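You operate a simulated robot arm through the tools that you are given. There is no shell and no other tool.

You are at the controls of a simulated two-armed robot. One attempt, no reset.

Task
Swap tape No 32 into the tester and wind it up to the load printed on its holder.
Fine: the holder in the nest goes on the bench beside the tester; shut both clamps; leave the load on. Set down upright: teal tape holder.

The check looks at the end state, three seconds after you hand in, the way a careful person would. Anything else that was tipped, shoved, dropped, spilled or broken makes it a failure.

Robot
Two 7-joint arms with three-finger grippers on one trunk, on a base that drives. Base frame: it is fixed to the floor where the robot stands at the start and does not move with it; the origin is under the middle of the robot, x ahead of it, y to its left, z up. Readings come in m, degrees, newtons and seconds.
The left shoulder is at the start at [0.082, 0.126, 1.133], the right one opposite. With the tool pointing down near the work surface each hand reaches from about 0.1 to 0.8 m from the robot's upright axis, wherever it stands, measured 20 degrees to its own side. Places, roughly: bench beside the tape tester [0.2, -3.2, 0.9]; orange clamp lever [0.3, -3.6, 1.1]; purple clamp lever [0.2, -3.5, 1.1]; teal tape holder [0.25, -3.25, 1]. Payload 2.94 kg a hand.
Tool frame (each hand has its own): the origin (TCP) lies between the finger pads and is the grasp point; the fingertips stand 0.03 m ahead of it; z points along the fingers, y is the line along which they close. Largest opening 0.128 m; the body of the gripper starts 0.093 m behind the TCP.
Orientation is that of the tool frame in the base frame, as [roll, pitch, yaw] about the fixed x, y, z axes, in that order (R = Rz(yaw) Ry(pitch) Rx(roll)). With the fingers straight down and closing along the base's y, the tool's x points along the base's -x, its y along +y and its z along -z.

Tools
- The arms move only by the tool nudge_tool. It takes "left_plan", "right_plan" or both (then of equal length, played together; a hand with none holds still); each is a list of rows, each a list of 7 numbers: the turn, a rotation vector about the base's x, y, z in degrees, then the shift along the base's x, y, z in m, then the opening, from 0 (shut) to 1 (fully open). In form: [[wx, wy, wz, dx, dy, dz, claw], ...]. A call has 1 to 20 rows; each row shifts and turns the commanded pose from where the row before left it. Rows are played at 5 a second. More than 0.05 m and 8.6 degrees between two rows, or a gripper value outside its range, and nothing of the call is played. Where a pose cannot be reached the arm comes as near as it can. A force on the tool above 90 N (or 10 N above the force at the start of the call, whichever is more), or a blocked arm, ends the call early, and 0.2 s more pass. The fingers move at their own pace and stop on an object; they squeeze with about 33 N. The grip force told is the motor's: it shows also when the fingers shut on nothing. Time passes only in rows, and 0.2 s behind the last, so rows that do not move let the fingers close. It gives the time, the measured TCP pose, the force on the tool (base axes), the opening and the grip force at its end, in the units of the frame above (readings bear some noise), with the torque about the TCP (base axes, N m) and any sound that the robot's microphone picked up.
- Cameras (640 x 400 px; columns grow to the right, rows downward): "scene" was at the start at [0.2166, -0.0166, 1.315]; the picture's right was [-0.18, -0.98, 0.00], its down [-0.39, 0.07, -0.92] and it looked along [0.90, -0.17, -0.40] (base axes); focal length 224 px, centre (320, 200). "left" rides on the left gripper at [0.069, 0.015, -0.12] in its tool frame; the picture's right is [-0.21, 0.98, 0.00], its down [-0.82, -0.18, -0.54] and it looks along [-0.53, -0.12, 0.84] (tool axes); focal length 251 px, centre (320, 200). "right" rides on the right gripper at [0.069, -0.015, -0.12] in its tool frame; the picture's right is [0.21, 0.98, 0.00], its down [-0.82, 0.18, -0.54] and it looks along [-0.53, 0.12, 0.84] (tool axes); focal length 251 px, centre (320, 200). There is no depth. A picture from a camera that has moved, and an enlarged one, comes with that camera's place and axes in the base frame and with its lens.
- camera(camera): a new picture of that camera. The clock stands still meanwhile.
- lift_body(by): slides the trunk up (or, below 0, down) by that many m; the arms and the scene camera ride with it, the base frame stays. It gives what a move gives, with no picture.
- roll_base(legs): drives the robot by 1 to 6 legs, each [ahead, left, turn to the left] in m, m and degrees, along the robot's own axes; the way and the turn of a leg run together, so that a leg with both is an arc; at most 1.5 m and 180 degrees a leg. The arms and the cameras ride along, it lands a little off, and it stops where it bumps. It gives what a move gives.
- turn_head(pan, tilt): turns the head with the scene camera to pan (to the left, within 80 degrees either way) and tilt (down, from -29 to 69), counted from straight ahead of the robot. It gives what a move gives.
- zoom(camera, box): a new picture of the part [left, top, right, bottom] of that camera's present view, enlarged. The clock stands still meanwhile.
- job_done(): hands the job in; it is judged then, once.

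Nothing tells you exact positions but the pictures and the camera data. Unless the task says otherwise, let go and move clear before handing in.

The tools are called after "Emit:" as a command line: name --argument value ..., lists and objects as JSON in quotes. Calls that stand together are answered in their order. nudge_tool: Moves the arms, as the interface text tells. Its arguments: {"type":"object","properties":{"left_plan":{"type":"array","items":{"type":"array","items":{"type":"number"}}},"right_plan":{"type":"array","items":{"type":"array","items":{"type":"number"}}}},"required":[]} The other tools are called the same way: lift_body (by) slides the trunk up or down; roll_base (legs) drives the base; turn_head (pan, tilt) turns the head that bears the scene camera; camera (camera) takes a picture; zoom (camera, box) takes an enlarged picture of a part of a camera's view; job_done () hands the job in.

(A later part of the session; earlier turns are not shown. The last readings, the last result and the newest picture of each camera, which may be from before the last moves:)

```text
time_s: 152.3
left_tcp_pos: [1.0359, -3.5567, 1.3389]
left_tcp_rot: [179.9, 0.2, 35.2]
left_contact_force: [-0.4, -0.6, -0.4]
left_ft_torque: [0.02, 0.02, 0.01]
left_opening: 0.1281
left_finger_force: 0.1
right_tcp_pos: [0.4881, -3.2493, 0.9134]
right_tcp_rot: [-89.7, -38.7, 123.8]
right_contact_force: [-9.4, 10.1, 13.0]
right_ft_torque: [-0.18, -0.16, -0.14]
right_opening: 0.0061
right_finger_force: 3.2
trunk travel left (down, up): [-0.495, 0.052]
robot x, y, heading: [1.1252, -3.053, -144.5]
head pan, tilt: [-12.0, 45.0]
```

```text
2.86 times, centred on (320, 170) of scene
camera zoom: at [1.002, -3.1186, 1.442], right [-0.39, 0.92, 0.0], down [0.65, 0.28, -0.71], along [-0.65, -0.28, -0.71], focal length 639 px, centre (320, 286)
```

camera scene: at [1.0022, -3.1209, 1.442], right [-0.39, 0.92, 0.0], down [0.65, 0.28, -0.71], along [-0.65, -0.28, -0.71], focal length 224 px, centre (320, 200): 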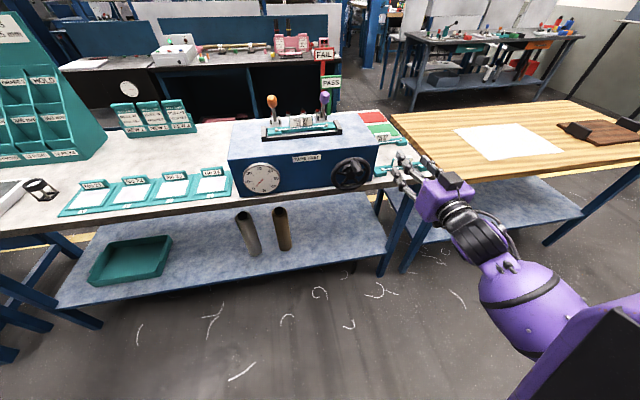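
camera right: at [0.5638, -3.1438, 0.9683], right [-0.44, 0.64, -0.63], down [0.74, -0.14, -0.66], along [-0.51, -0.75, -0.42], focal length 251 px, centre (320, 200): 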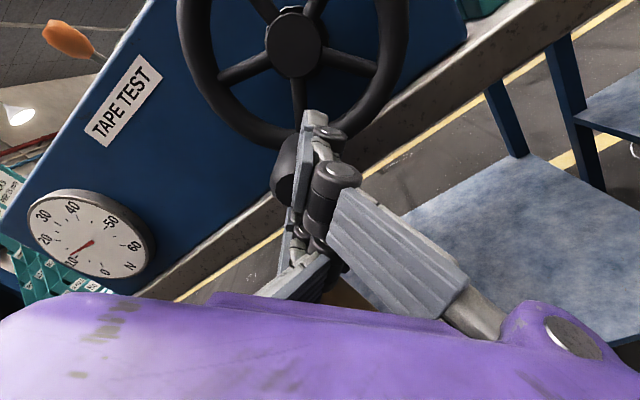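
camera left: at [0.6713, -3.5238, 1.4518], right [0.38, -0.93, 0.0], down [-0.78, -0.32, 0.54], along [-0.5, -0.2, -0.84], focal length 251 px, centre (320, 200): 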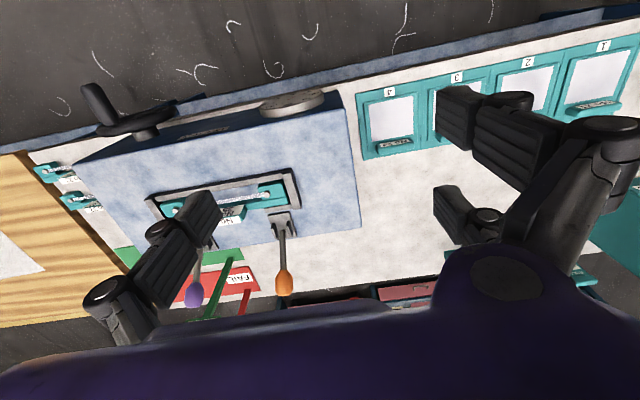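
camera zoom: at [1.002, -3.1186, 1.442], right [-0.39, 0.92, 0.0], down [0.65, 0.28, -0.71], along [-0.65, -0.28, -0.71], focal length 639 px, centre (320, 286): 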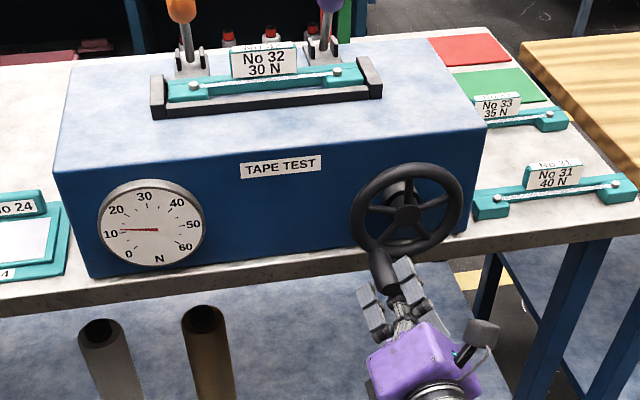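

Emit:
nudge_tool --right_plan '[[-6.58, -4.54, 0, 0.0045, -0.0065, 0.0051, 0], [-6.58, -4.54, 0, 0.0041, -0.0059, 0.0062, 0], [-6.58, -4.54, 0, 0.0036, -0.0052, 0.007, 0], [-6.58, -4.54, 0, 0.003, -0.0043, 0.0078, 0], [-6.58, -4.54, 0, 0.0023, -0.0033, 0.0086, 0], [0, 0, 0, 0, 0, 0, 0]]'

Emit:
camera --camera "right"

Emit:
zoom --camera "scene" --box '[220, 100, 420, 240]'

```text
time_s: 153.7
left_tcp_pos: [1.0367, -3.5582, 1.3393]
left_tcp_rot: [-180.0, 0.1, 35.3]
left_contact_force: [-0.8, -1.0, -0.3]
left_ft_torque: [-0.06, -0.02, -0.01]
left_opening: 0.1282
left_finger_force: 0.0
right_tcp_pos: [0.5039, -3.2822, 0.912]
right_tcp_rot: [-89.1, 1.1, 124.0]
right_contact_force: [1.3, 0.4, -0.5]
right_ft_torque: [0.0, 0.0, 0.01]
right_opening: 0.0
right_finger_force: 2.5
right hand out of reach, approached as far as the arm can: row 4, 5
trunk travel left (down, up): [-0.495, 0.052]
robot x, y, heading: [1.1267, -3.0538, -144.8]
head pan, tilt: [-12.0, 45.0]
```

```text
taken
camera right: at [0.5656, -3.1561, 0.9248], right [-0.12, 0.15, -0.98], down [0.91, -0.38, -0.17], along [-0.4, -0.91, -0.09], focal length 251 px, centre (320, 200)
```

right: 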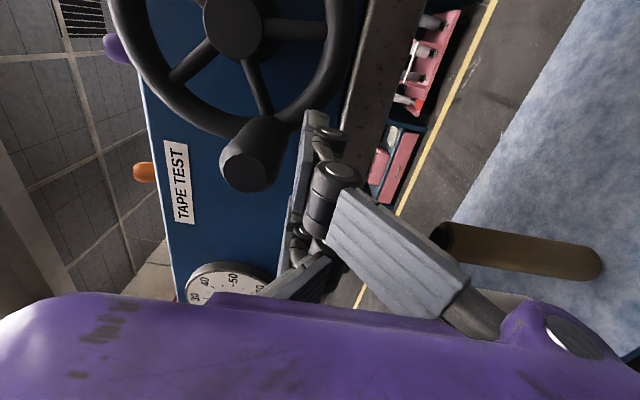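

```text
2.86 times, centred on (320, 170) of scene
camera zoom: at [1.0021, -3.1196, 1.442], right [-0.39, 0.92, 0.0], down [0.65, 0.28, -0.71], along [-0.65, -0.28, -0.71], focal length 639 px, centre (320, 286)
```

zoom: 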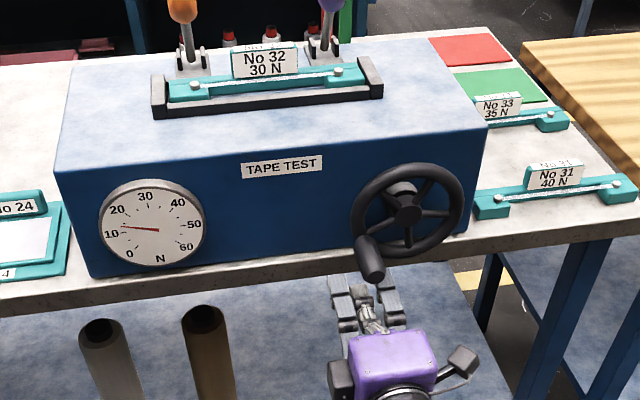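

The arm ran out of reach at the lower left; the wheel stays put by itself (dial ≈12.5 N). I back the hand off and measure the handle position for a new grip.

Emit:
nudge_tool --right_plan '[[0, 0, 0, 0.0165, 0.01136, 0, 0], [0, 0, 0, 0.0247, 0.017, 0, 0], [0, 0, 0, 0.0247, 0.017, 0, 0.3]]'

Emit:
zoom --camera "scene" --box '[310, 140, 400, 210]'

Emit:
zoom --camera "scene" --box '[250, 157, 300, 197]'

Emit:
camera --camera "right"

```text
time_s: 154.7
left_tcp_pos: [1.0351, -3.5625, 1.3374]
left_tcp_rot: [-179.8, 0.1, 35.2]
left_contact_force: [0.5, -0.7, -0.4]
left_ft_torque: [0.09, 0.01, 0.01]
left_opening: 0.1282
left_finger_force: 0.1
right_tcp_pos: [0.5407, -3.2845, 0.9808]
right_tcp_rot: [-81.9, 0.7, 126.4]
right_contact_force: [0.1, -0.8, -0.1]
right_ft_torque: [-0.01, 0.03, -0.05]
right_opening: 0.0428
right_finger_force: 0.1
right hand out of reach, approached as far as the arm can: row 1
trunk travel left (down, up): [-0.495, 0.052]
robot x, y, heading: [1.1234, -3.0513, -145.2]
head pan, tilt: [-12.0, 45.0]
stopped in row 3 (right hand): the arm was blocked; the commanded pose is now the measured one
```

```text
5.71 times, centred on (355, 175) of scene
camera zoom: at [1.0011, -3.1234, 1.4419], right [-0.39, 0.92, 0.0], down [0.65, 0.28, -0.71], along [-0.65, -0.28, -0.71], focal length 1277 px, centre (120, 343)
```

zoom: 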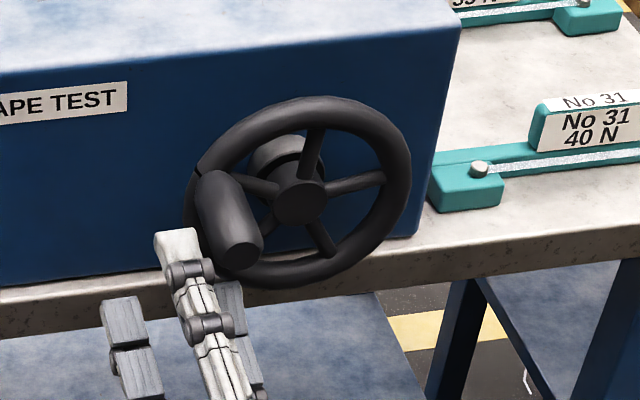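

```text
10.00 times, centred on (275, 177) of scene
camera zoom: at [1.0011, -3.1234, 1.4419], right [-0.39, 0.92, 0.0], down [0.65, 0.28, -0.71], along [-0.65, -0.28, -0.71], focal length 2235 px, centre (770, 430)
```

zoom: 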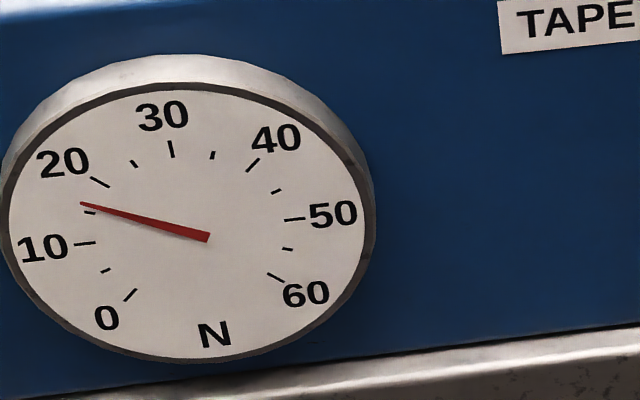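

```text
taken
camera right: at [0.5979, -3.155, 0.9778], right [-0.23, 0.08, -0.97], down [0.9, -0.36, -0.25], along [-0.37, -0.93, 0.01], focal length 251 px, centre (320, 200)
```

right: 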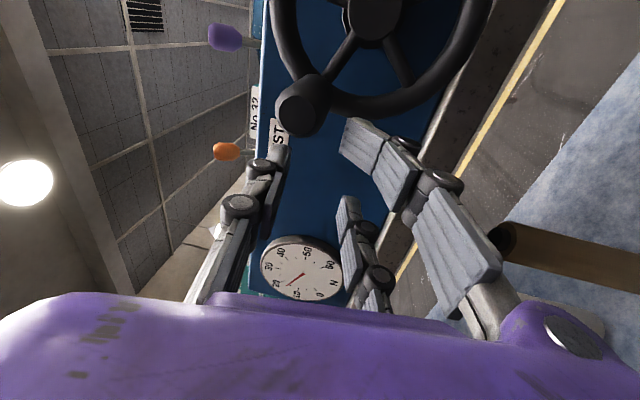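

The retreat swung the hand upward and it pushed the crank further: the dial now shows about 16 N, handle at roughly "10 o'clock". No harm done, but I retreat carefully and unroll the wrist.

Emit:
nudge_tool --right_plan '[[0, 0, 0, 0.0123, 0.0085, 0, 0.3], [0, 0, 0, 0.0165, 0.01136, 0, 0.3], [6.58, 4.54, 0, 0.0165, 0.01136, 0, 0.3], [6.58, 4.54, 0, 0.0165, 0.01136, 0, 0.3]]'

Emit:
camera --camera "scene"

```text
time_s: 155.5
left_tcp_pos: [1.0366, -3.559, 1.339]
left_tcp_rot: [-180.0, 0.2, 35.3]
left_contact_force: [-0.4, 0.6, 0.6]
left_ft_torque: [-0.02, -0.03, 0.01]
left_opening: 0.128
left_finger_force: 0.0
right_tcp_pos: [0.5633, -3.2999, 1.0694]
right_tcp_rot: [-72.6, -4.9, 128.0]
right_contact_force: [0.5, -0.3, 0.4]
right_ft_torque: [0.02, 0.02, 0.04]
right_opening: 0.0382
right_finger_force: 0.0
trunk travel left (down, up): [-0.495, 0.052]
robot x, y, heading: [1.1262, -3.0514, -144.5]
head pan, tilt: [-12.0, 45.0]
stopped in row 4 (right hand): the arm was blocked; the commanded pose is now the measured one
```

```text
taken
camera scene: at [1.0024, -3.1196, 1.4421], right [-0.39, 0.92, 0.0], down [0.65, 0.28, -0.71], along [-0.65, -0.28, -0.71], focal length 224 px, centre (320, 200)
```

scene: 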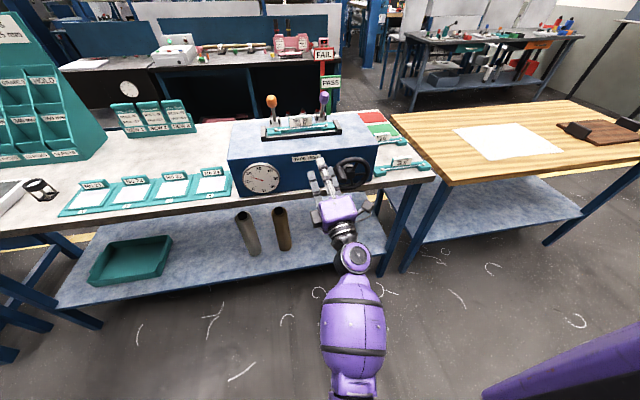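

The arm is in an awkward corner of its range. I move it gently to the right and back, toward its comfortable zone, unrolling as I go.

Emit:
nudge_tool --right_plan '[[0, 0, 0, 0.003, 0.02, 0.01, 0.3], [0, 0, 0, 0.003, 0.02, 0.01, 0.3]]'

Emit:
nudge_tool --right_plan '[[6.58, 4.54, 0, 0, 0, 0, 0.3], [6.58, 4.54, 0, 0, 0, 0, 0.3]]'

```text
time_s: 156.1
left_tcp_pos: [1.036, -3.5591, 1.3388]
left_tcp_rot: [-180.0, 0.2, 35.3]
left_contact_force: [-0.6, 0.0, 0.3]
left_ft_torque: [0.01, 0.02, 0.0]
left_opening: 0.1281
left_finger_force: 0.1
right_tcp_pos: [0.5635, -3.2692, 1.102]
right_tcp_rot: [-69.9, -6.0, 128.4]
right_contact_force: [0.0, 0.3, 0.5]
right_ft_torque: [0.02, 0.0, 0.02]
right_opening: 0.0386
right_finger_force: 0.1
right hand out of reach, approached as far as the arm can: row 2
trunk travel left (down, up): [-0.495, 0.052]
robot x, y, heading: [1.1257, -3.0513, -144.8]
head pan, tilt: [-12.0, 45.0]
```

```text
time_s: 156.7
left_tcp_pos: [1.0354, -3.5585, 1.3374]
left_tcp_rot: [180.0, 0.2, 35.3]
left_contact_force: [-0.1, 0.5, 0.0]
left_ft_torque: [-0.01, -0.01, -0.02]
left_opening: 0.1282
left_finger_force: 0.0
right_tcp_pos: [0.5695, -3.2655, 1.0899]
right_tcp_rot: [-72.8, -20.8, 128.2]
right_contact_force: [-0.1, 0.1, 0.1]
right_ft_torque: [0.05, 0.0, -0.01]
right_opening: 0.0385
right_finger_force: 0.2
trunk travel left (down, up): [-0.495, 0.052]
robot x, y, heading: [1.126, -3.055, -145.0]
head pan, tilt: [-12.0, 45.0]
```

Emit:
nudge_tool --right_plan '[[6.58, 4.54, 0, -0.0016, 0.011, 0, 0.3], [6.58, 4.54, 0, -0.0016, 0.011, 0, 0.3], [6.58, 4.54, 0, -0.0016, 0.011, 0, 0.3], [6.58, 4.54, 0, -0.0016, 0.011, 0, 0.3], [6.58, 4.54, 0, -0.0016, 0.011, 0, 0.3], [6.58, 4.54, 0, -0.0016, 0.011, 0, 0.3], [6.58, 4.54, 0, -0.0016, 0.011, 0, 0.3], [6.58, 4.54, 0, -0.0016, 0.011, 0, 0.3], [6.58, 4.54, 0, -0.0016, 0.011, 0, 0.3], [6.58, 4.54, 0, -0.0016, 0.011, 0, 0.3]]'

Emit:
camera --camera "scene"

Emit:
camera --camera "right"

```text
time_s: 158.9
left_tcp_pos: [1.0354, -3.5586, 1.3384]
left_tcp_rot: [-180.0, 0.1, 35.3]
left_contact_force: [-0.3, 0.2, 0.6]
left_ft_torque: [-0.02, 0.01, 0.0]
left_opening: 0.128
left_finger_force: 0.1
right_tcp_pos: [0.5548, -3.1508, 1.0809]
right_tcp_rot: [125.2, -78.5, -73.1]
right_contact_force: [-0.1, 0.5, 0.1]
right_ft_torque: [-0.02, 0.01, -0.03]
right_opening: 0.0382
right_finger_force: 0.1
trunk travel left (down, up): [-0.495, 0.052]
robot x, y, heading: [1.1235, -3.0544, -144.8]
head pan, tilt: [-12.0, 45.0]
```

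```text
taken
camera scene: at [1.0022, -3.1197, 1.442], right [-0.39, 0.92, 0.0], down [0.65, 0.28, -0.71], along [-0.65, -0.28, -0.71], focal length 224 px, centre (320, 200)
```

scene: 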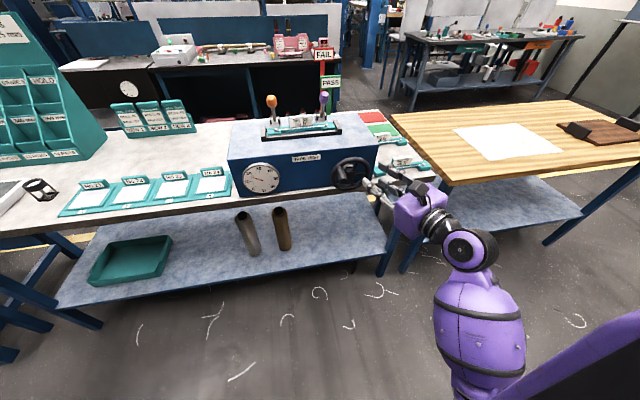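

```text
taken
camera right: at [0.6457, -3.0791, 1.1605], right [-0.75, 0.54, 0.37], down [0.15, 0.69, -0.71], along [-0.64, -0.48, -0.6], focal length 251 px, centre (320, 200)
```

right: 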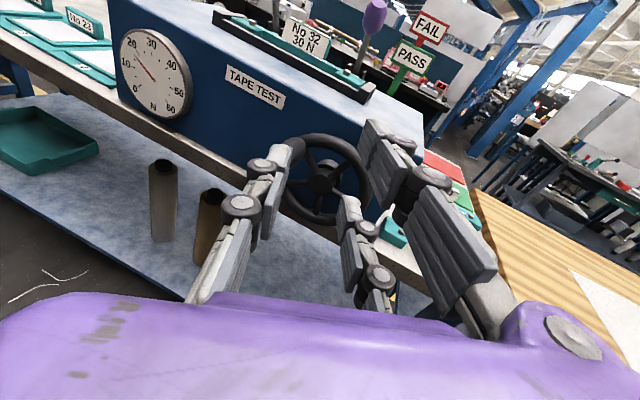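

Comfortable again; the wheel held at ~16 N. I straighten the hand, unroll it to suit the handle's new position, and shift the base 8 cm left for better reach on that side.

Emit:
nudge_tool --right_plan '[[-1.27, 1.84, -5.64, 0.0033, 0.0023, 0, 0.4], [-1.27, 1.84, -5.64, 0.0033, 0.0023, 0, 0.5], [-1.27, 1.84, -5.64, 0.0033, 0.0023, 0, 0.6], [6.79, 4.68, 0, 0, 0, 0, 0.7], [6.79, 4.68, 0, 0, 0, 0, 0.7], [6.79, 4.68, 0, 0, 0, 0, 0.7], [6.79, 4.68, 0, 0, 0, 0, 0.7], [6.79, 4.68, 0, 0, 0, 0, 0.7], [6.79, 4.68, 0, 0, 0, 0, 0.7], [6.79, 4.68, 0, 0, 0, 0, 0.7], [6.79, 4.68, 0, 0, 0, 0, 0.7]]'

Emit:
roll_base --legs '[[0, 0.08, 0]]'

Emit:
camera --camera "scene"

Emit:
camera --camera "right"

```text
time_s: 161.3
left_tcp_pos: [1.0356, -3.5592, 1.3381]
left_tcp_rot: [179.9, 0.2, 35.2]
left_contact_force: [0.1, -0.2, -1.3]
left_ft_torque: [-0.01, 0.0, -0.03]
left_opening: 0.128
left_finger_force: 0.1
right_tcp_pos: [0.5652, -3.1449, 1.0809]
right_tcp_rot: [90.0, -13.7, -55.4]
right_contact_force: [-0.6, 0.6, 0.0]
right_ft_torque: [0.02, -0.01, 0.01]
right_opening: 0.0896
right_finger_force: 0.0
trunk travel left (down, up): [-0.495, 0.052]
robot x, y, heading: [1.1267, -3.0525, -144.8]
head pan, tilt: [-12.0, 45.0]
```

```text
time_s: 162.7
left_tcp_pos: [1.0802, -3.6236, 1.3382]
left_tcp_rot: [-180.0, 0.2, 35.1]
left_contact_force: [1.1, -0.2, -0.2]
left_ft_torque: [-0.02, 0.04, 0.0]
left_opening: 0.128
left_finger_force: 0.0
right_tcp_pos: [0.6092, -3.2091, 1.0816]
right_tcp_rot: [89.8, -13.7, -55.4]
right_contact_force: [-0.1, -1.1, 0.0]
right_ft_torque: [-0.01, 0.03, -0.02]
right_opening: 0.0894
right_finger_force: 0.1
trunk travel left (down, up): [-0.495, 0.052]
robot x, y, heading: [1.1735, -3.1195, -144.8]
head pan, tilt: [-12.0, 45.0]
```

```text
taken
camera scene: at [1.0477, -3.1845, 1.442], right [-0.39, 0.92, 0.0], down [0.65, 0.28, -0.71], along [-0.65, -0.28, -0.71], focal length 224 px, centre (320, 200)
```

scene: 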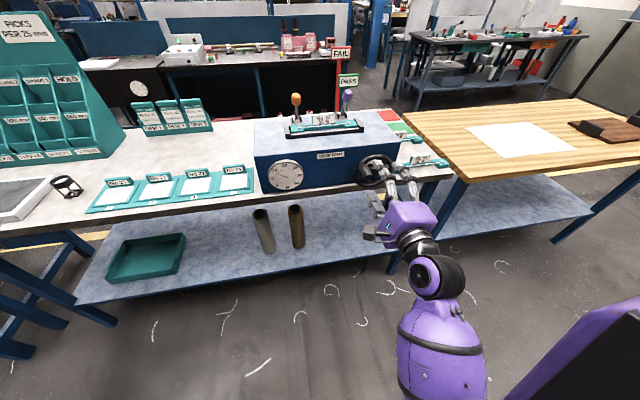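

```text
taken
camera right: at [0.7502, -3.1982, 1.0829], right [-0.01, 0.02, 1.0], down [-0.03, 1.0, -0.02], along [-1.0, -0.03, -0.01], focal length 251 px, centre (320, 200)
```

right: 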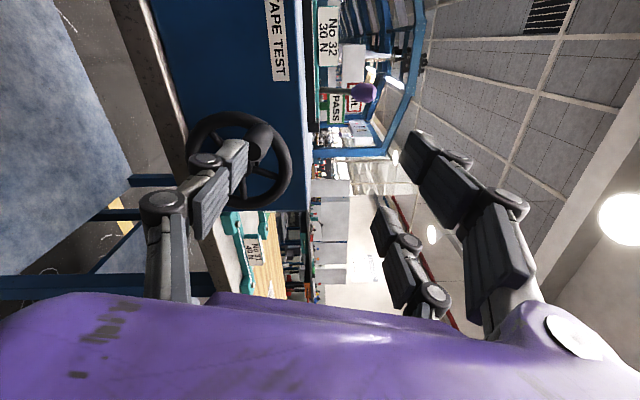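

Emit:
zoom --camera "scene" --box '[330, 130, 420, 200]'

Emit:
zoom --camera "right" --box '[170, 80, 330, 230]'

Emit:
zoom --camera "scene" --box '[260, 155, 310, 195]'

```text
5.71 times, centred on (375, 165) of scene
camera zoom: at [1.0477, -3.1845, 1.442], right [-0.39, 0.92, 0.0], down [0.65, 0.28, -0.71], along [-0.65, -0.28, -0.71], focal length 1277 px, centre (6, 400)
```

zoom: 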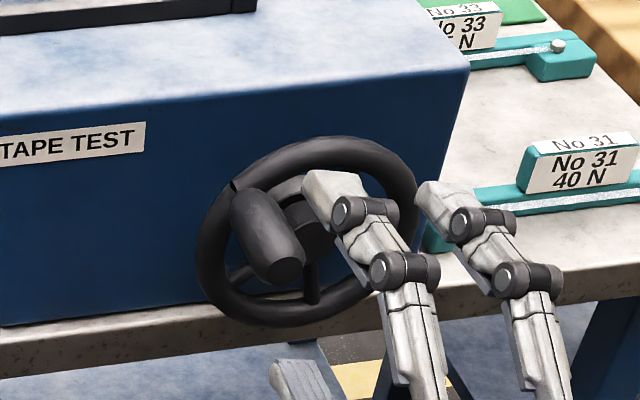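

```text
2.67 times, centred on (250, 155) of right
camera zoom: at [0.7502, -3.1982, 1.0829], right [-0.01, 0.02, 1.0], down [-0.03, 1.0, -0.02], along [-1.0, -0.03, -0.01], focal length 670 px, centre (507, 320)
```

zoom: 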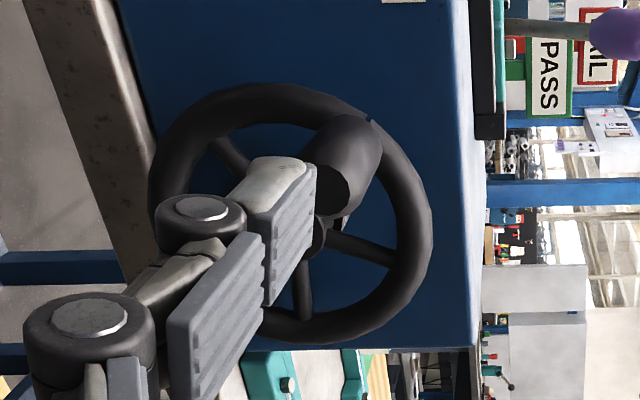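

```text
10.00 times, centred on (285, 175) of scene
camera zoom: at [1.0477, -3.1845, 1.442], right [-0.39, 0.92, 0.0], down [0.65, 0.28, -0.71], along [-0.65, -0.28, -0.71], focal length 2235 px, centre (670, 450)
```

zoom: 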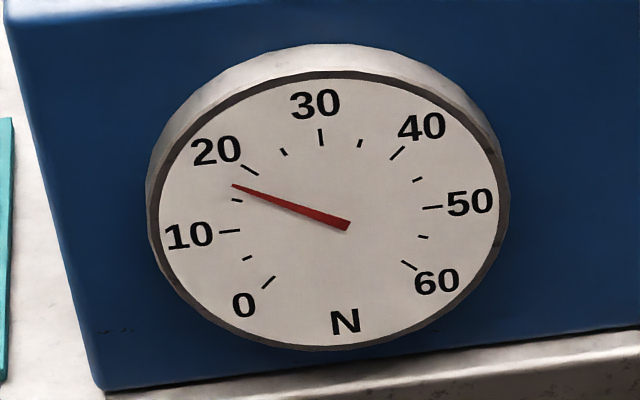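

Handle is now at about 311° (r 0.036, z 1.014), dial ≈17.3 N. This time I'll let the handle sit in the gap between the paired fingers with the single finger pushing from behind; I line up in front of it.

Emit:
nudge_tool --right_plan '[[-5.6, -3.86, 0, -0.0158, -0.0079, -0.0197, 0.7], [-5.6, -3.86, 0, -0.0158, -0.0079, -0.0197, 0.7], [-5.6, -3.86, 0, -0.0158, -0.0079, -0.0197, 0.7], [-5.6, -3.86, 0, -0.0159, -0.0078, -0.0195, 0.7], [0, 0, 0, 0, 0, 0, 0.7]]'

Emit:
camera --camera "right"

Emit:
zoom --camera "scene" --box '[330, 130, 420, 200]'

```text
time_s: 163.9
left_tcp_pos: [1.0821, -3.6238, 1.3388]
left_tcp_rot: [-180.0, 0.2, 35.2]
left_contact_force: [-0.5, 0.7, -0.8]
left_ft_torque: [0.03, 0.0, -0.01]
left_opening: 0.1279
left_finger_force: 0.1
right_tcp_pos: [0.5477, -3.2425, 1.0031]
right_tcp_rot: [89.7, -41.0, -55.5]
right_contact_force: [-0.3, -0.1, 0.3]
right_ft_torque: [0.03, 0.0, 0.0]
right_opening: 0.0897
right_finger_force: 0.1
trunk travel left (down, up): [-0.495, 0.052]
robot x, y, heading: [1.1695, -3.12, -145.2]
head pan, tilt: [-12.0, 45.0]
```

```text
taken
camera right: at [0.6827, -3.2234, 1.0371], right [-0.27, 0.4, 0.88], down [0.03, 0.91, -0.4], along [-0.96, -0.08, -0.26], focal length 251 px, centre (320, 200)
```

right: 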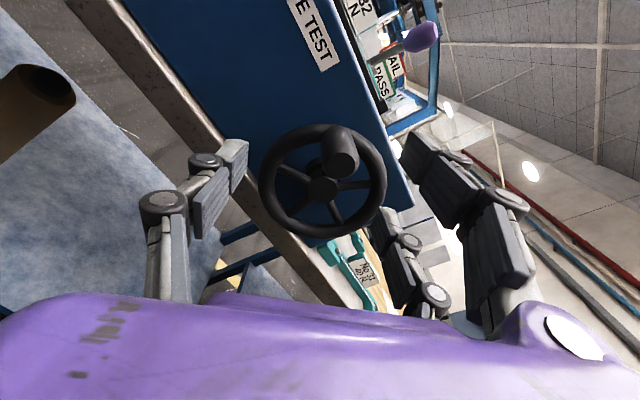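

```text
5.71 times, centred on (375, 165) of scene
camera zoom: at [1.0485, -3.1847, 1.4421], right [-0.39, 0.92, 0.0], down [0.65, 0.28, -0.71], along [-0.65, -0.28, -0.71], focal length 1277 px, centre (6, 400)
```

zoom: 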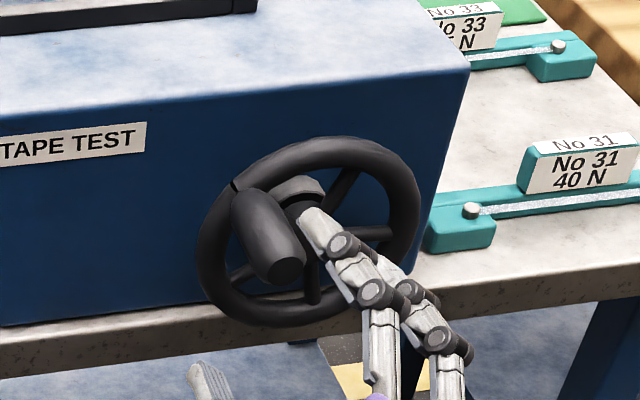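

Aligned. I advance over the handle and close around it.

Emit:
nudge_tool --right_plan '[[0, 0, 0, -0.016, -0.0079, 0, 0.7], [0, 0, 0, -0.0145, -0.01, 0, 0.7], [0, 0, 0, -0.0145, -0.01, 0, 0.7], [0, 0, 0, 0, 0, 0, 0.4], [0, 0, 0, 0, 0, 0, 0.15], [0, 0, 0, 0, 0, 0, 0], [0, 0, 0, 0, 0, 0, 0]]'

Emit:
camera --camera "right"

Emit:
zoom --camera "scene" --box '[330, 130, 420, 200]'

```text
time_s: 165.5
left_tcp_pos: [1.0811, -3.6255, 1.3371]
left_tcp_rot: [180.0, 0.2, 35.3]
left_contact_force: [0.6, -0.9, -0.4]
left_ft_torque: [-0.01, 0.0, 0.01]
left_opening: 0.128
left_finger_force: 0.0
right_tcp_pos: [0.5037, -3.2698, 1.002]
right_tcp_rot: [90.0, -41.0, -55.5]
right_contact_force: [0.3, -2.1, -3.8]
right_ft_torque: [0.04, -0.08, 0.08]
right_opening: 0.0
right_finger_force: 3.2
trunk travel left (down, up): [-0.495, 0.052]
robot x, y, heading: [1.1721, -3.1208, -144.8]
head pan, tilt: [-12.0, 45.0]
```

```text
taken
camera right: at [0.6374, -3.2518, 1.036], right [-0.27, 0.39, 0.88], down [0.03, 0.92, -0.4], along [-0.96, -0.09, -0.26], focal length 251 px, centre (320, 200)
```

right: 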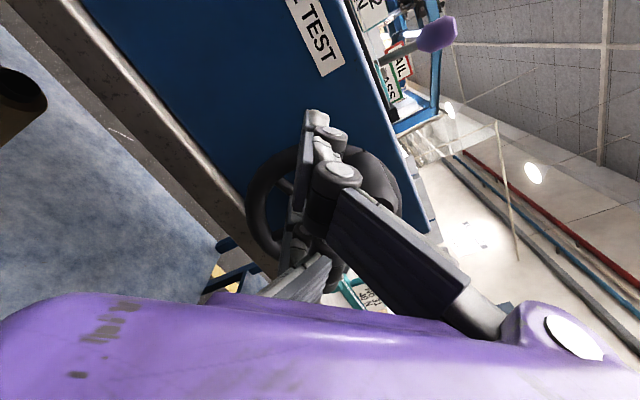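

```text
5.71 times, centred on (375, 165) of scene
camera zoom: at [1.0473, -3.1858, 1.4419], right [-0.39, 0.92, 0.0], down [0.65, 0.28, -0.71], along [-0.65, -0.28, -0.71], focal length 1277 px, centre (6, 400)
```

zoom: 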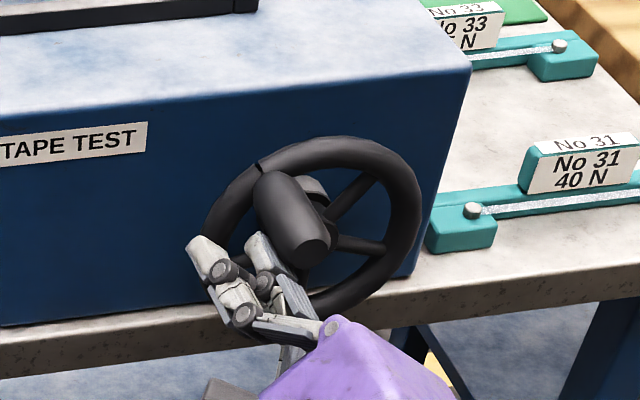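

The crank advanced a bit more as I closed (handle now ≈325°) and the fingers sit right behind it. I push on over the top.

Emit:
nudge_tool --right_plan '[[-6.58, -4.54, 0, -0.001, 0.0015, 0.0126, 0], [-6.58, -4.54, 0, -0.0035, 0.0051, 0.0072, 0], [-6.58, -4.54, 0, -0.0042, 0.0061, 0.0064, 0], [-6.58, -4.54, 0, -0.0045, 0.0066, 0.0051, 0], [-6.58, -4.54, 0, -0.0049, 0.0072, 0.0041, 0], [0, 0, 0, 0, 0, 0, 0]]'

Emit:
camera --camera "right"

Emit:
zoom --camera "scene" --box '[250, 110, 430, 220]'

Emit:
zoom --camera "scene" --box '[260, 155, 310, 195]'

```text
time_s: 166.9
left_tcp_pos: [1.0811, -3.6239, 1.338]
left_tcp_rot: [-179.9, 0.2, 35.3]
left_contact_force: [-0.5, -0.2, 0.5]
left_ft_torque: [-0.02, -0.01, 0.02]
left_opening: 0.1279
left_finger_force: 0.0
right_tcp_pos: [0.4838, -3.2428, 1.0377]
right_tcp_rot: [90.1, -80.9, -55.6]
right_contact_force: [1.0, -2.1, -0.2]
right_ft_torque: [-0.02, -0.03, 0.05]
right_opening: 0.0
right_finger_force: 3.1
trunk travel left (down, up): [-0.495, 0.052]
robot x, y, heading: [1.1721, -3.1205, -144.8]
head pan, tilt: [-12.0, 45.0]
```

```text
taken
camera right: at [0.5991, -3.1947, 1.1045], right [-0.53, 0.77, 0.37], down [0.27, 0.56, -0.78], along [-0.81, -0.31, -0.5], focal length 251 px, centre (320, 200)
```

right: 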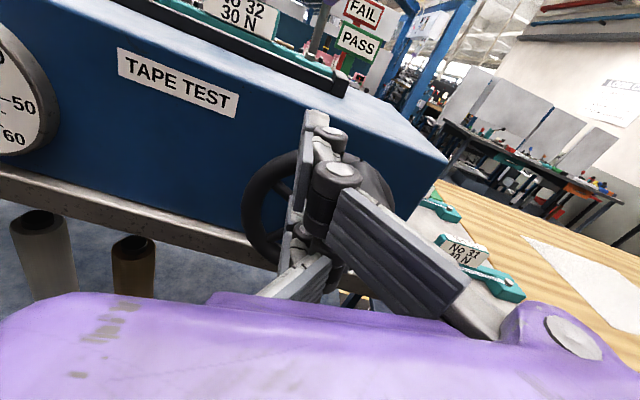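

```text
3.56 times, centred on (340, 165) of scene
camera zoom: at [1.048, -3.1853, 1.442], right [-0.39, 0.92, 0.0], down [0.65, 0.28, -0.71], along [-0.65, -0.28, -0.71], focal length 795 px, centre (249, 324)
```

zoom: 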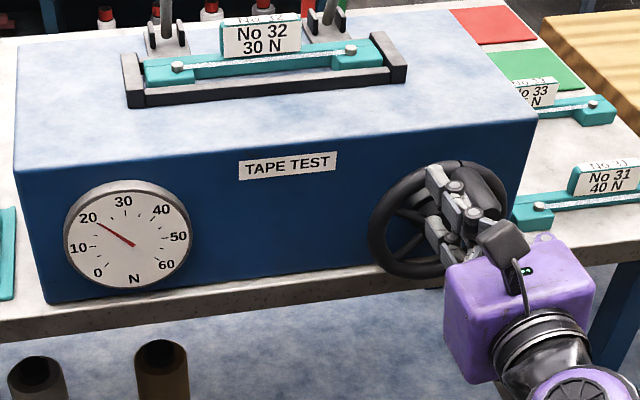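

```text
10.00 times, centred on (285, 175) of scene
camera zoom: at [1.048, -3.1853, 1.442], right [-0.39, 0.92, 0.0], down [0.65, 0.28, -0.71], along [-0.65, -0.28, -0.71], focal length 2235 px, centre (670, 450)
```

zoom: 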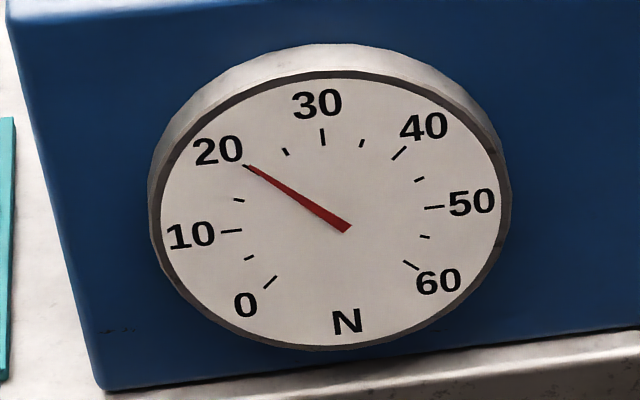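

20.3 N at ~365°: it's linear, so 30 N should come at about 540°. I continue down the right side.

Emit:
nudge_tool --right_plan '[[-6.58, -4.54, 0, -0.0053, 0.0077, 0.0028, 0], [-6.58, -4.54, 0, -0.0053, 0.0077, 0.0015, 0], [-6.58, -4.54, 0, -0.0055, 0.008, 0, 0], [-6.58, -4.54, 0, -0.0053, 0.0077, -0.0011, 0], [-6.58, -4.54, 0, -0.0053, 0.0077, -0.0026, 0], [0, 0, 0, 0, 0, 0, 0]]'

Emit:
zoom --camera "scene" --box '[250, 110, 430, 220]'

```text
time_s: 168.3
left_tcp_pos: [1.0821, -3.6234, 1.3377]
left_tcp_rot: [179.9, 0.1, 35.2]
left_contact_force: [0.0, 0.5, 0.0]
left_ft_torque: [-0.02, -0.02, 0.03]
left_opening: 0.128
left_finger_force: 0.0
right_tcp_pos: [0.456, -3.2029, 1.0365]
right_tcp_rot: [-90.2, -59.1, 124.6]
right_contact_force: [0.7, -1.0, 1.7]
right_ft_torque: [-0.07, 0.02, -0.03]
right_opening: 0.0
right_finger_force: 3.0
trunk travel left (down, up): [-0.495, 0.052]
robot x, y, heading: [1.1695, -3.1135, -144.8]
head pan, tilt: [-12.0, 45.0]
```

```text
3.56 times, centred on (340, 165) of scene
camera zoom: at [1.0482, -3.1852, 1.442], right [-0.39, 0.92, 0.0], down [0.65, 0.28, -0.71], along [-0.65, -0.28, -0.71], focal length 795 px, centre (249, 324)
```

zoom: 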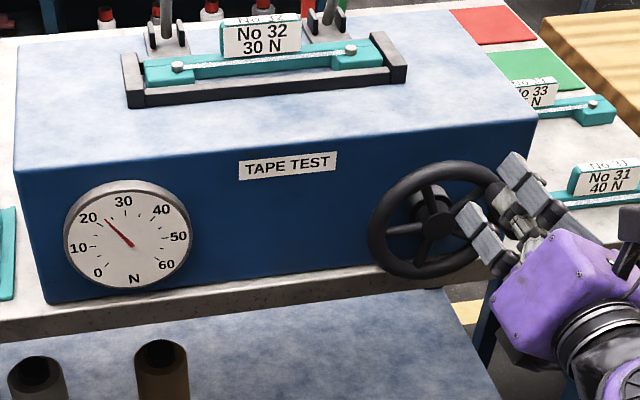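

Emit:
nudge_tool --right_plan '[[-6.58, -4.54, 0, -0.005, 0.0072, -0.0037, 0], [-6.58, -4.54, 0, -0.0047, 0.0068, -0.005, 0], [-6.58, -4.54, 0, -0.0042, 0.0061, -0.0061, 0], [0, 0, 0, 0, 0, 0, 0]]'

Emit:
zoom --camera "scene" --box '[250, 110, 430, 220]'

Emit:
camera --camera "right"

```text
time_s: 169.3
left_tcp_pos: [1.0825, -3.6235, 1.338]
left_tcp_rot: [-180.0, 0.1, 35.1]
left_contact_force: [-0.3, 0.3, -0.5]
left_ft_torque: [0.02, 0.03, 0.01]
left_opening: 0.128
left_finger_force: 0.1
right_tcp_pos: [0.4436, -3.183, 1.0258]
right_tcp_rot: [-90.2, -35.2, 124.6]
right_contact_force: [1.0, -0.7, 1.8]
right_ft_torque: [-0.03, 0.03, -0.01]
right_opening: 0.0
right_finger_force: 2.4
trunk travel left (down, up): [-0.495, 0.052]
robot x, y, heading: [1.1706, -3.1214, -144.8]
head pan, tilt: [-12.0, 45.0]
```

```text
3.56 times, centred on (340, 165) of scene
camera zoom: at [1.0483, -3.185, 1.442], right [-0.39, 0.92, 0.0], down [0.65, 0.28, -0.71], along [-0.65, -0.28, -0.71], focal length 795 px, centre (249, 324)
```

zoom: 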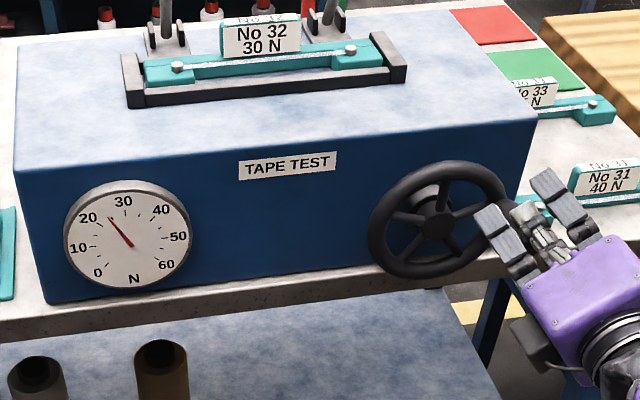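

```text
taken
camera right: at [0.5165, -3.0747, 1.0767], right [-0.42, 0.61, -0.68], down [0.77, -0.16, -0.62], along [-0.48, -0.78, -0.4], focal length 251 px, centre (320, 200)
```

right: 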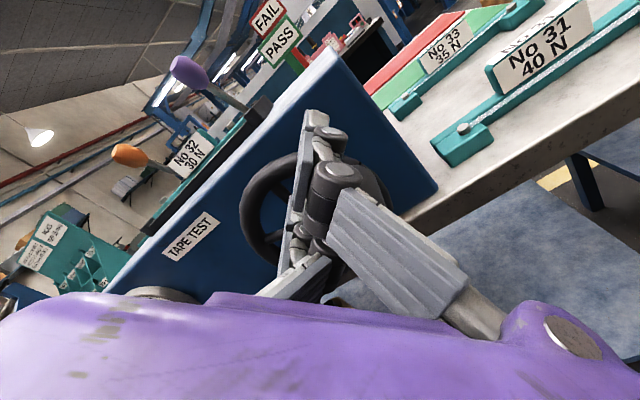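

Emit:
nudge_tool --right_plan '[[-6.58, -4.54, 0, -0.0037, 0.0054, -0.007, 0], [-6.58, -4.54, 0, -0.0032, 0.0046, -0.0079, 0], [0, 0, 0, 0, 0, 0, 0]]'

Emit:
nudge_tool --right_plan '[[-6.58, -4.54, 0, -0.0024, 0.0035, -0.0085, 0], [0, 0, 0, 0, 0, 0, 0]]'

Emit:
zoom --camera "scene" --box '[250, 110, 430, 220]'

```text
time_s: 170.1
left_tcp_pos: [1.0806, -3.6246, 1.338]
left_tcp_rot: [-179.9, 0.2, 35.2]
left_contact_force: [-0.3, 0.8, 0.0]
left_ft_torque: [-0.02, 0.01, 0.01]
left_opening: 0.1281
left_finger_force: 0.0
right_tcp_pos: [0.4371, -3.1745, 1.0097]
right_tcp_rot: [-90.1, -19.2, 124.7]
right_contact_force: [0.0, -0.6, 1.4]
right_ft_torque: [-0.03, 0.02, -0.01]
right_opening: 0.0
right_finger_force: 2.8
trunk travel left (down, up): [-0.495, 0.052]
robot x, y, heading: [1.1731, -3.1187, -144.5]
head pan, tilt: [-12.0, 45.0]
```

```text
time_s: 170.7
left_tcp_pos: [1.0821, -3.6235, 1.3384]
left_tcp_rot: [-179.9, 0.2, 35.1]
left_contact_force: [-0.3, 0.7, 1.0]
left_ft_torque: [-0.03, 0.02, -0.02]
left_opening: 0.1283
left_finger_force: 0.1
right_tcp_pos: [0.435, -3.171, 0.9997]
right_tcp_rot: [-90.4, -11.1, 124.7]
right_contact_force: [0.8, 0.2, -0.7]
right_ft_torque: [0.0, -0.03, 0.01]
right_opening: 0.0
right_finger_force: 3.4
trunk travel left (down, up): [-0.495, 0.052]
robot x, y, heading: [1.1712, -3.116, -144.9]
head pan, tilt: [-12.0, 45.0]
```

```text
3.56 times, centred on (340, 165) of scene
camera zoom: at [1.0438, -3.1789, 1.4458], right [-0.32, 0.95, 0.0], down [0.64, 0.21, -0.74], along [-0.7, -0.23, -0.67], focal length 795 px, centre (249, 324)
```

zoom: 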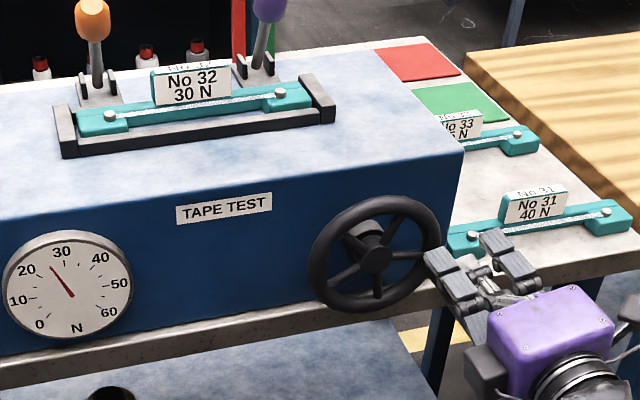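

~25 N. I continue a few more steps, watching for the reach limit.

Emit:
nudge_tool --right_plan '[[-6.58, -4.54, 0, -0.0018, 0.0026, -0.0092, 0], [0, 0, 0, 0, 0, 0, 0]]'

Emit:
nudge_tool --right_plan '[[-6.58, -4.54, 0, -0.001, 0.0015, -0.0094, 0], [0, 0, 0, 0, 0, 0, 0]]'

Emit:
zoom --camera "scene" --box '[250, 110, 430, 220]'

```text
time_s: 171.3
left_tcp_pos: [1.082, -3.6238, 1.3381]
left_tcp_rot: [-179.9, 0.2, 35.2]
left_contact_force: [-0.2, 0.5, 0.2]
left_ft_torque: [-0.01, -0.01, 0.03]
left_opening: 0.1281
left_finger_force: 0.0
right_tcp_pos: [0.4321, -3.1664, 0.9919]
right_tcp_rot: [-90.0, -3.2, 124.8]
right_contact_force: [-0.7, 0.4, 1.0]
right_ft_torque: [-0.03, 0.06, -0.02]
right_opening: 0.0002
right_finger_force: 2.7
trunk travel left (down, up): [-0.495, 0.052]
robot x, y, heading: [1.171, -3.12, -144.9]
head pan, tilt: [-12.0, 45.0]
```

```text
time_s: 171.9
left_tcp_pos: [1.0823, -3.6239, 1.3386]
left_tcp_rot: [-180.0, 0.2, 35.3]
left_contact_force: [0.0, -0.7, -0.3]
left_ft_torque: [-0.02, 0.04, 0.0]
left_opening: 0.1281
left_finger_force: 0.1
right_tcp_pos: [0.4316, -3.1666, 0.9809]
right_tcp_rot: [-90.0, 4.9, 124.7]
right_contact_force: [-0.4, -0.3, 1.1]
right_ft_torque: [-0.06, 0.02, -0.03]
right_opening: 0.0
right_finger_force: 2.9
trunk travel left (down, up): [-0.495, 0.052]
robot x, y, heading: [1.1715, -3.1184, -145.0]
head pan, tilt: [-12.0, 45.0]
```

```text
3.56 times, centred on (340, 165) of scene
camera zoom: at [1.0396, -3.1624, 1.4471], right [-0.12, 0.99, 0.0], down [0.66, 0.08, -0.75], along [-0.74, -0.09, -0.66], focal length 795 px, centre (249, 324)
```

zoom: 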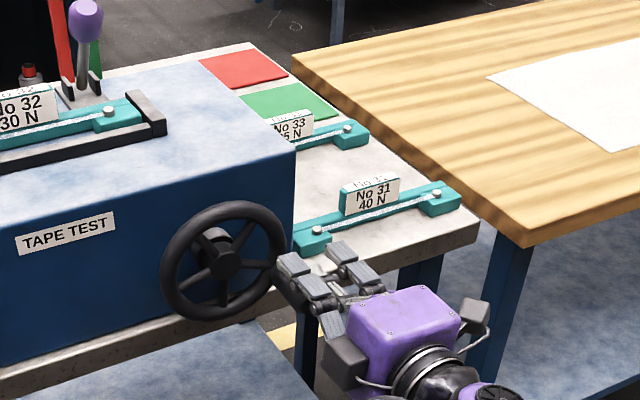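

The scene view has turned by itself — the raised elbow seems to nudge the head, so this wrist roll is too far. The handle is near 3–4 o'clock; I release, retreat and unroll.

Emit:
nudge_tool --right_plan '[[6.58, 4.54, 0, 0, 0, 0.008, 0], [0, 0, 0, 0.0165, 0.01136, 0, 0], [0, 0, 0, 0.0165, 0.01136, 0, 0], [0, 0, 0, 0.0165, 0.01136, 0, 0], [0, 0, 0, 0.0165, 0.01136, 0, 0]]'

Emit:
camera --camera "scene"

Emit:
camera --camera "right"

```text
time_s: 173.1
left_tcp_pos: [1.082, -3.6221, 1.3389]
left_tcp_rot: [-179.9, 0.2, 35.2]
left_contact_force: [0.4, -0.2, -0.9]
left_ft_torque: [-0.02, 0.02, -0.02]
left_opening: 0.1283
left_finger_force: 0.2
right_tcp_pos: [0.4983, -3.1196, 0.9897]
right_tcp_rot: [-90.1, -3.2, 124.7]
right_contact_force: [-0.4, 0.2, 0.3]
right_ft_torque: [0.0, -0.04, -0.08]
right_opening: 0.0001
right_finger_force: 3.1
trunk travel left (down, up): [-0.495, 0.052]
robot x, y, heading: [1.1687, -3.1176, -144.7]
head pan, tilt: [-12.0, 45.0]
```

```text
taken
camera scene: at [1.0399, -3.1699, 1.4491], right [-0.2, 0.98, 0.0], down [0.63, 0.13, -0.76], along [-0.75, -0.16, -0.64], focal length 224 px, centre (320, 200)
```

scene: 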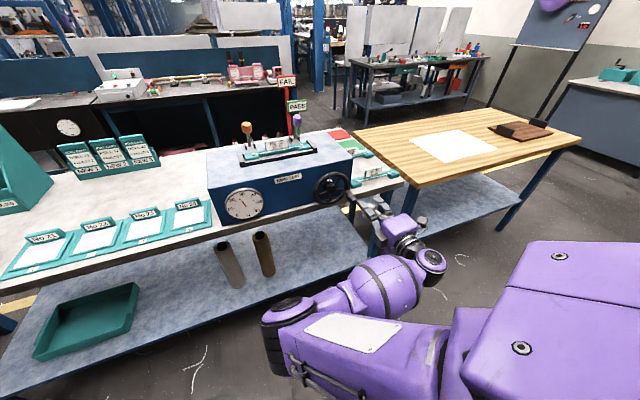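

```text
taken
camera right: at [0.5594, -2.9946, 1.0091], right [-0.15, 0.22, -0.96], down [0.91, -0.36, -0.23], along [-0.4, -0.91, -0.15], focal length 251 px, centre (320, 200)
```

right: 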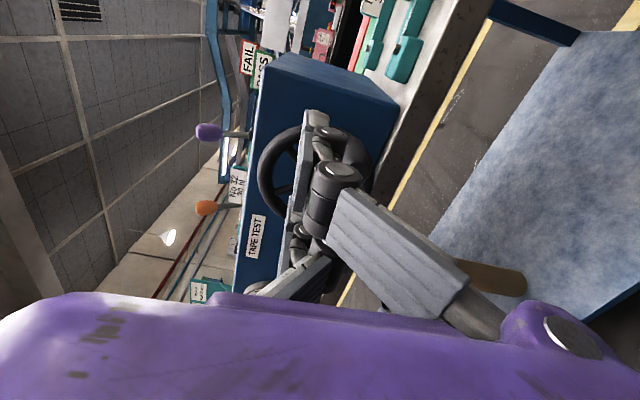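

Emit:
nudge_tool --right_plan '[[6.58, 4.54, 0, 0, 0, 0, 0], [6.58, 4.54, 0, 0, 0, 0, 0], [6.58, 4.54, 0, 0, 0, 0, 0], [6.58, 4.54, 0, 0, 0, 0, 0], [6.58, 4.54, 0, 0, 0, 0, 0], [6.58, 4.54, 0, 0, 0, 0, 0], [6.58, 4.54, 0, 0, 0, 0, 0], [6.58, 4.54, 0, 0, 0, 0, 0], [6.58, 4.54, 0, 0, 0, 0, 0], [6.58, 4.54, 0, 0, 0, 0, 0], [6.58, 4.54, 0, 0, 0, 0, 0], [6.58, 4.54, 0, 0, 0, 0, 0], [6.58, 4.54, 0, 0, 0, 0, 0], [6.58, 4.54, 0, 0, 0, 0, 0], [6.58, 4.54, 0, 0, 0, 0, 0], [6.58, 4.54, 0, 0, 0, 0, 0], [6.58, 4.54, 0, 0, 0, 0, 0], [6.58, 4.54, 0, 0, 0, 0, 0], [6.58, 4.54, 0, 0, 0, 0, 0]]'

Emit:
camera --camera "scene"

Emit:
camera --camera "right"

```text
time_s: 177.1
left_tcp_pos: [1.0807, -3.6227, 1.3389]
left_tcp_rot: [180.0, 0.2, 35.2]
left_contact_force: [-1.5, 0.2, 0.5]
left_ft_torque: [-0.03, 0.0, 0.01]
left_opening: 0.128
left_finger_force: 0.0
right_tcp_pos: [0.497, -3.1192, 0.9896]
right_tcp_rot: [89.9, -24.8, -55.4]
right_contact_force: [-0.1, 0.3, -0.2]
right_ft_torque: [0.01, 0.0, -0.02]
right_opening: 0.0002
right_finger_force: 2.7
trunk travel left (down, up): [-0.495, 0.052]
robot x, y, heading: [1.174, -3.1175, -144.9]
head pan, tilt: [-12.0, 45.0]
```

```text
taken
camera scene: at [1.0479, -3.1845, 1.442], right [-0.39, 0.92, 0.0], down [0.65, 0.28, -0.71], along [-0.65, -0.28, -0.71], focal length 224 px, centre (320, 200)
```

scene: 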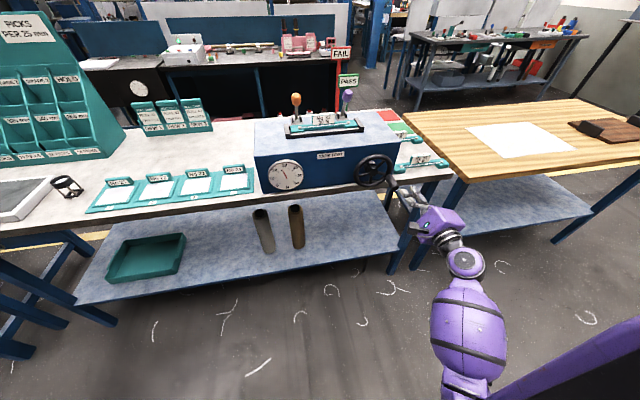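

```text
taken
camera right: at [0.6362, -3.1078, 1.0051], right [-0.12, 0.18, 0.98], down [-0.02, 0.98, -0.18], along [-0.99, -0.04, -0.11], focal length 251 px, centre (320, 200)
```

right: 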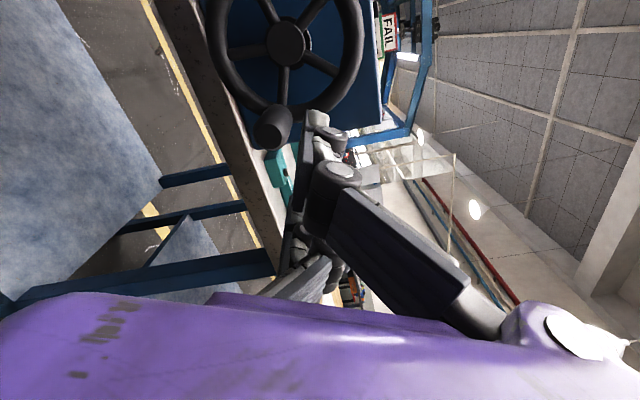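

Emit:
zoom --camera "scene" --box '[260, 155, 310, 195]'

Emit:
zoom --camera "scene" --box '[330, 130, 420, 200]'

```text
10.00 times, centred on (285, 175) of scene
camera zoom: at [1.0479, -3.1845, 1.442], right [-0.39, 0.92, 0.0], down [0.65, 0.28, -0.71], along [-0.65, -0.28, -0.71], focal length 2235 px, centre (670, 450)
```

zoom: 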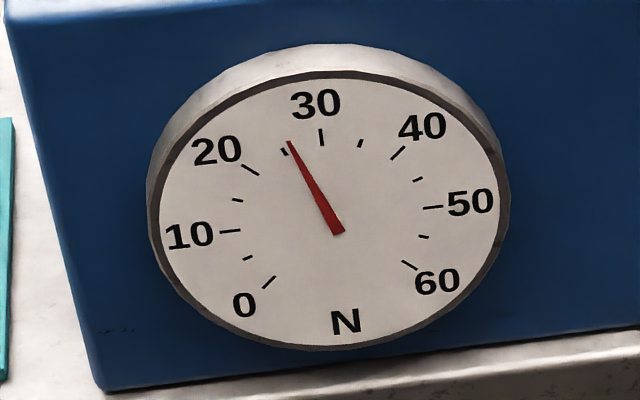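

```text
5.71 times, centred on (375, 165) of scene
camera zoom: at [1.0479, -3.1845, 1.442], right [-0.39, 0.92, 0.0], down [0.65, 0.28, -0.71], along [-0.65, -0.28, -0.71], focal length 1277 px, centre (6, 400)
```

zoom: 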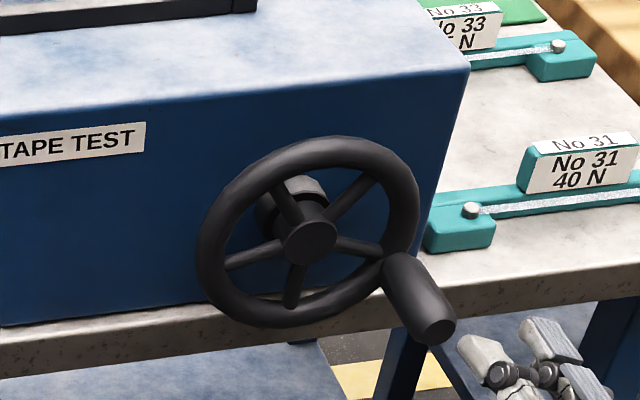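

Dial ≈26 N, handle at ≈472°, wrist unrolled to 115°. About 70° more needed. I advance the closed fingers above the handle again.

Emit:
nudge_tool --right_plan '[[0, 0, 0, -0.0169, -0.01164, 0, 0], [0, 0, 0, -0.0169, -0.01164, 0, 0], [0, 0, 0, -0.0169, -0.01164, 0, 0], [0, 0, 0, -0.0169, -0.01164, 0, 0], [0, 0, 0, 0, 0, 0, 0]]'

Emit:
zoom --camera "scene" --box '[330, 130, 420, 200]'

```text
time_s: 178.3
left_tcp_pos: [1.0816, -3.6234, 1.3374]
left_tcp_rot: [179.9, 0.2, 35.1]
left_contact_force: [0.5, 0.1, -0.3]
left_ft_torque: [-0.01, 0.02, -0.02]
left_opening: 0.128
left_finger_force: 0.0
right_tcp_pos: [0.4295, -3.1668, 0.9896]
right_tcp_rot: [89.8, -24.9, -55.4]
right_contact_force: [-0.1, -0.5, 0.6]
right_ft_torque: [0.02, 0.0, -0.01]
right_opening: 0.0
right_finger_force: 2.8
trunk travel left (down, up): [-0.495, 0.052]
robot x, y, heading: [1.1726, -3.1166, -144.7]
head pan, tilt: [-12.0, 45.0]
```

```text
5.71 times, centred on (375, 165) of scene
camera zoom: at [1.0484, -3.1847, 1.442], right [-0.39, 0.92, 0.0], down [0.65, 0.28, -0.71], along [-0.65, -0.28, -0.71], focal length 1277 px, centre (6, 400)
```

zoom: 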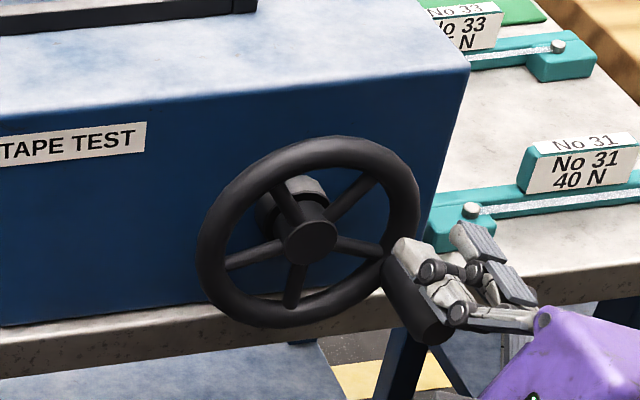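

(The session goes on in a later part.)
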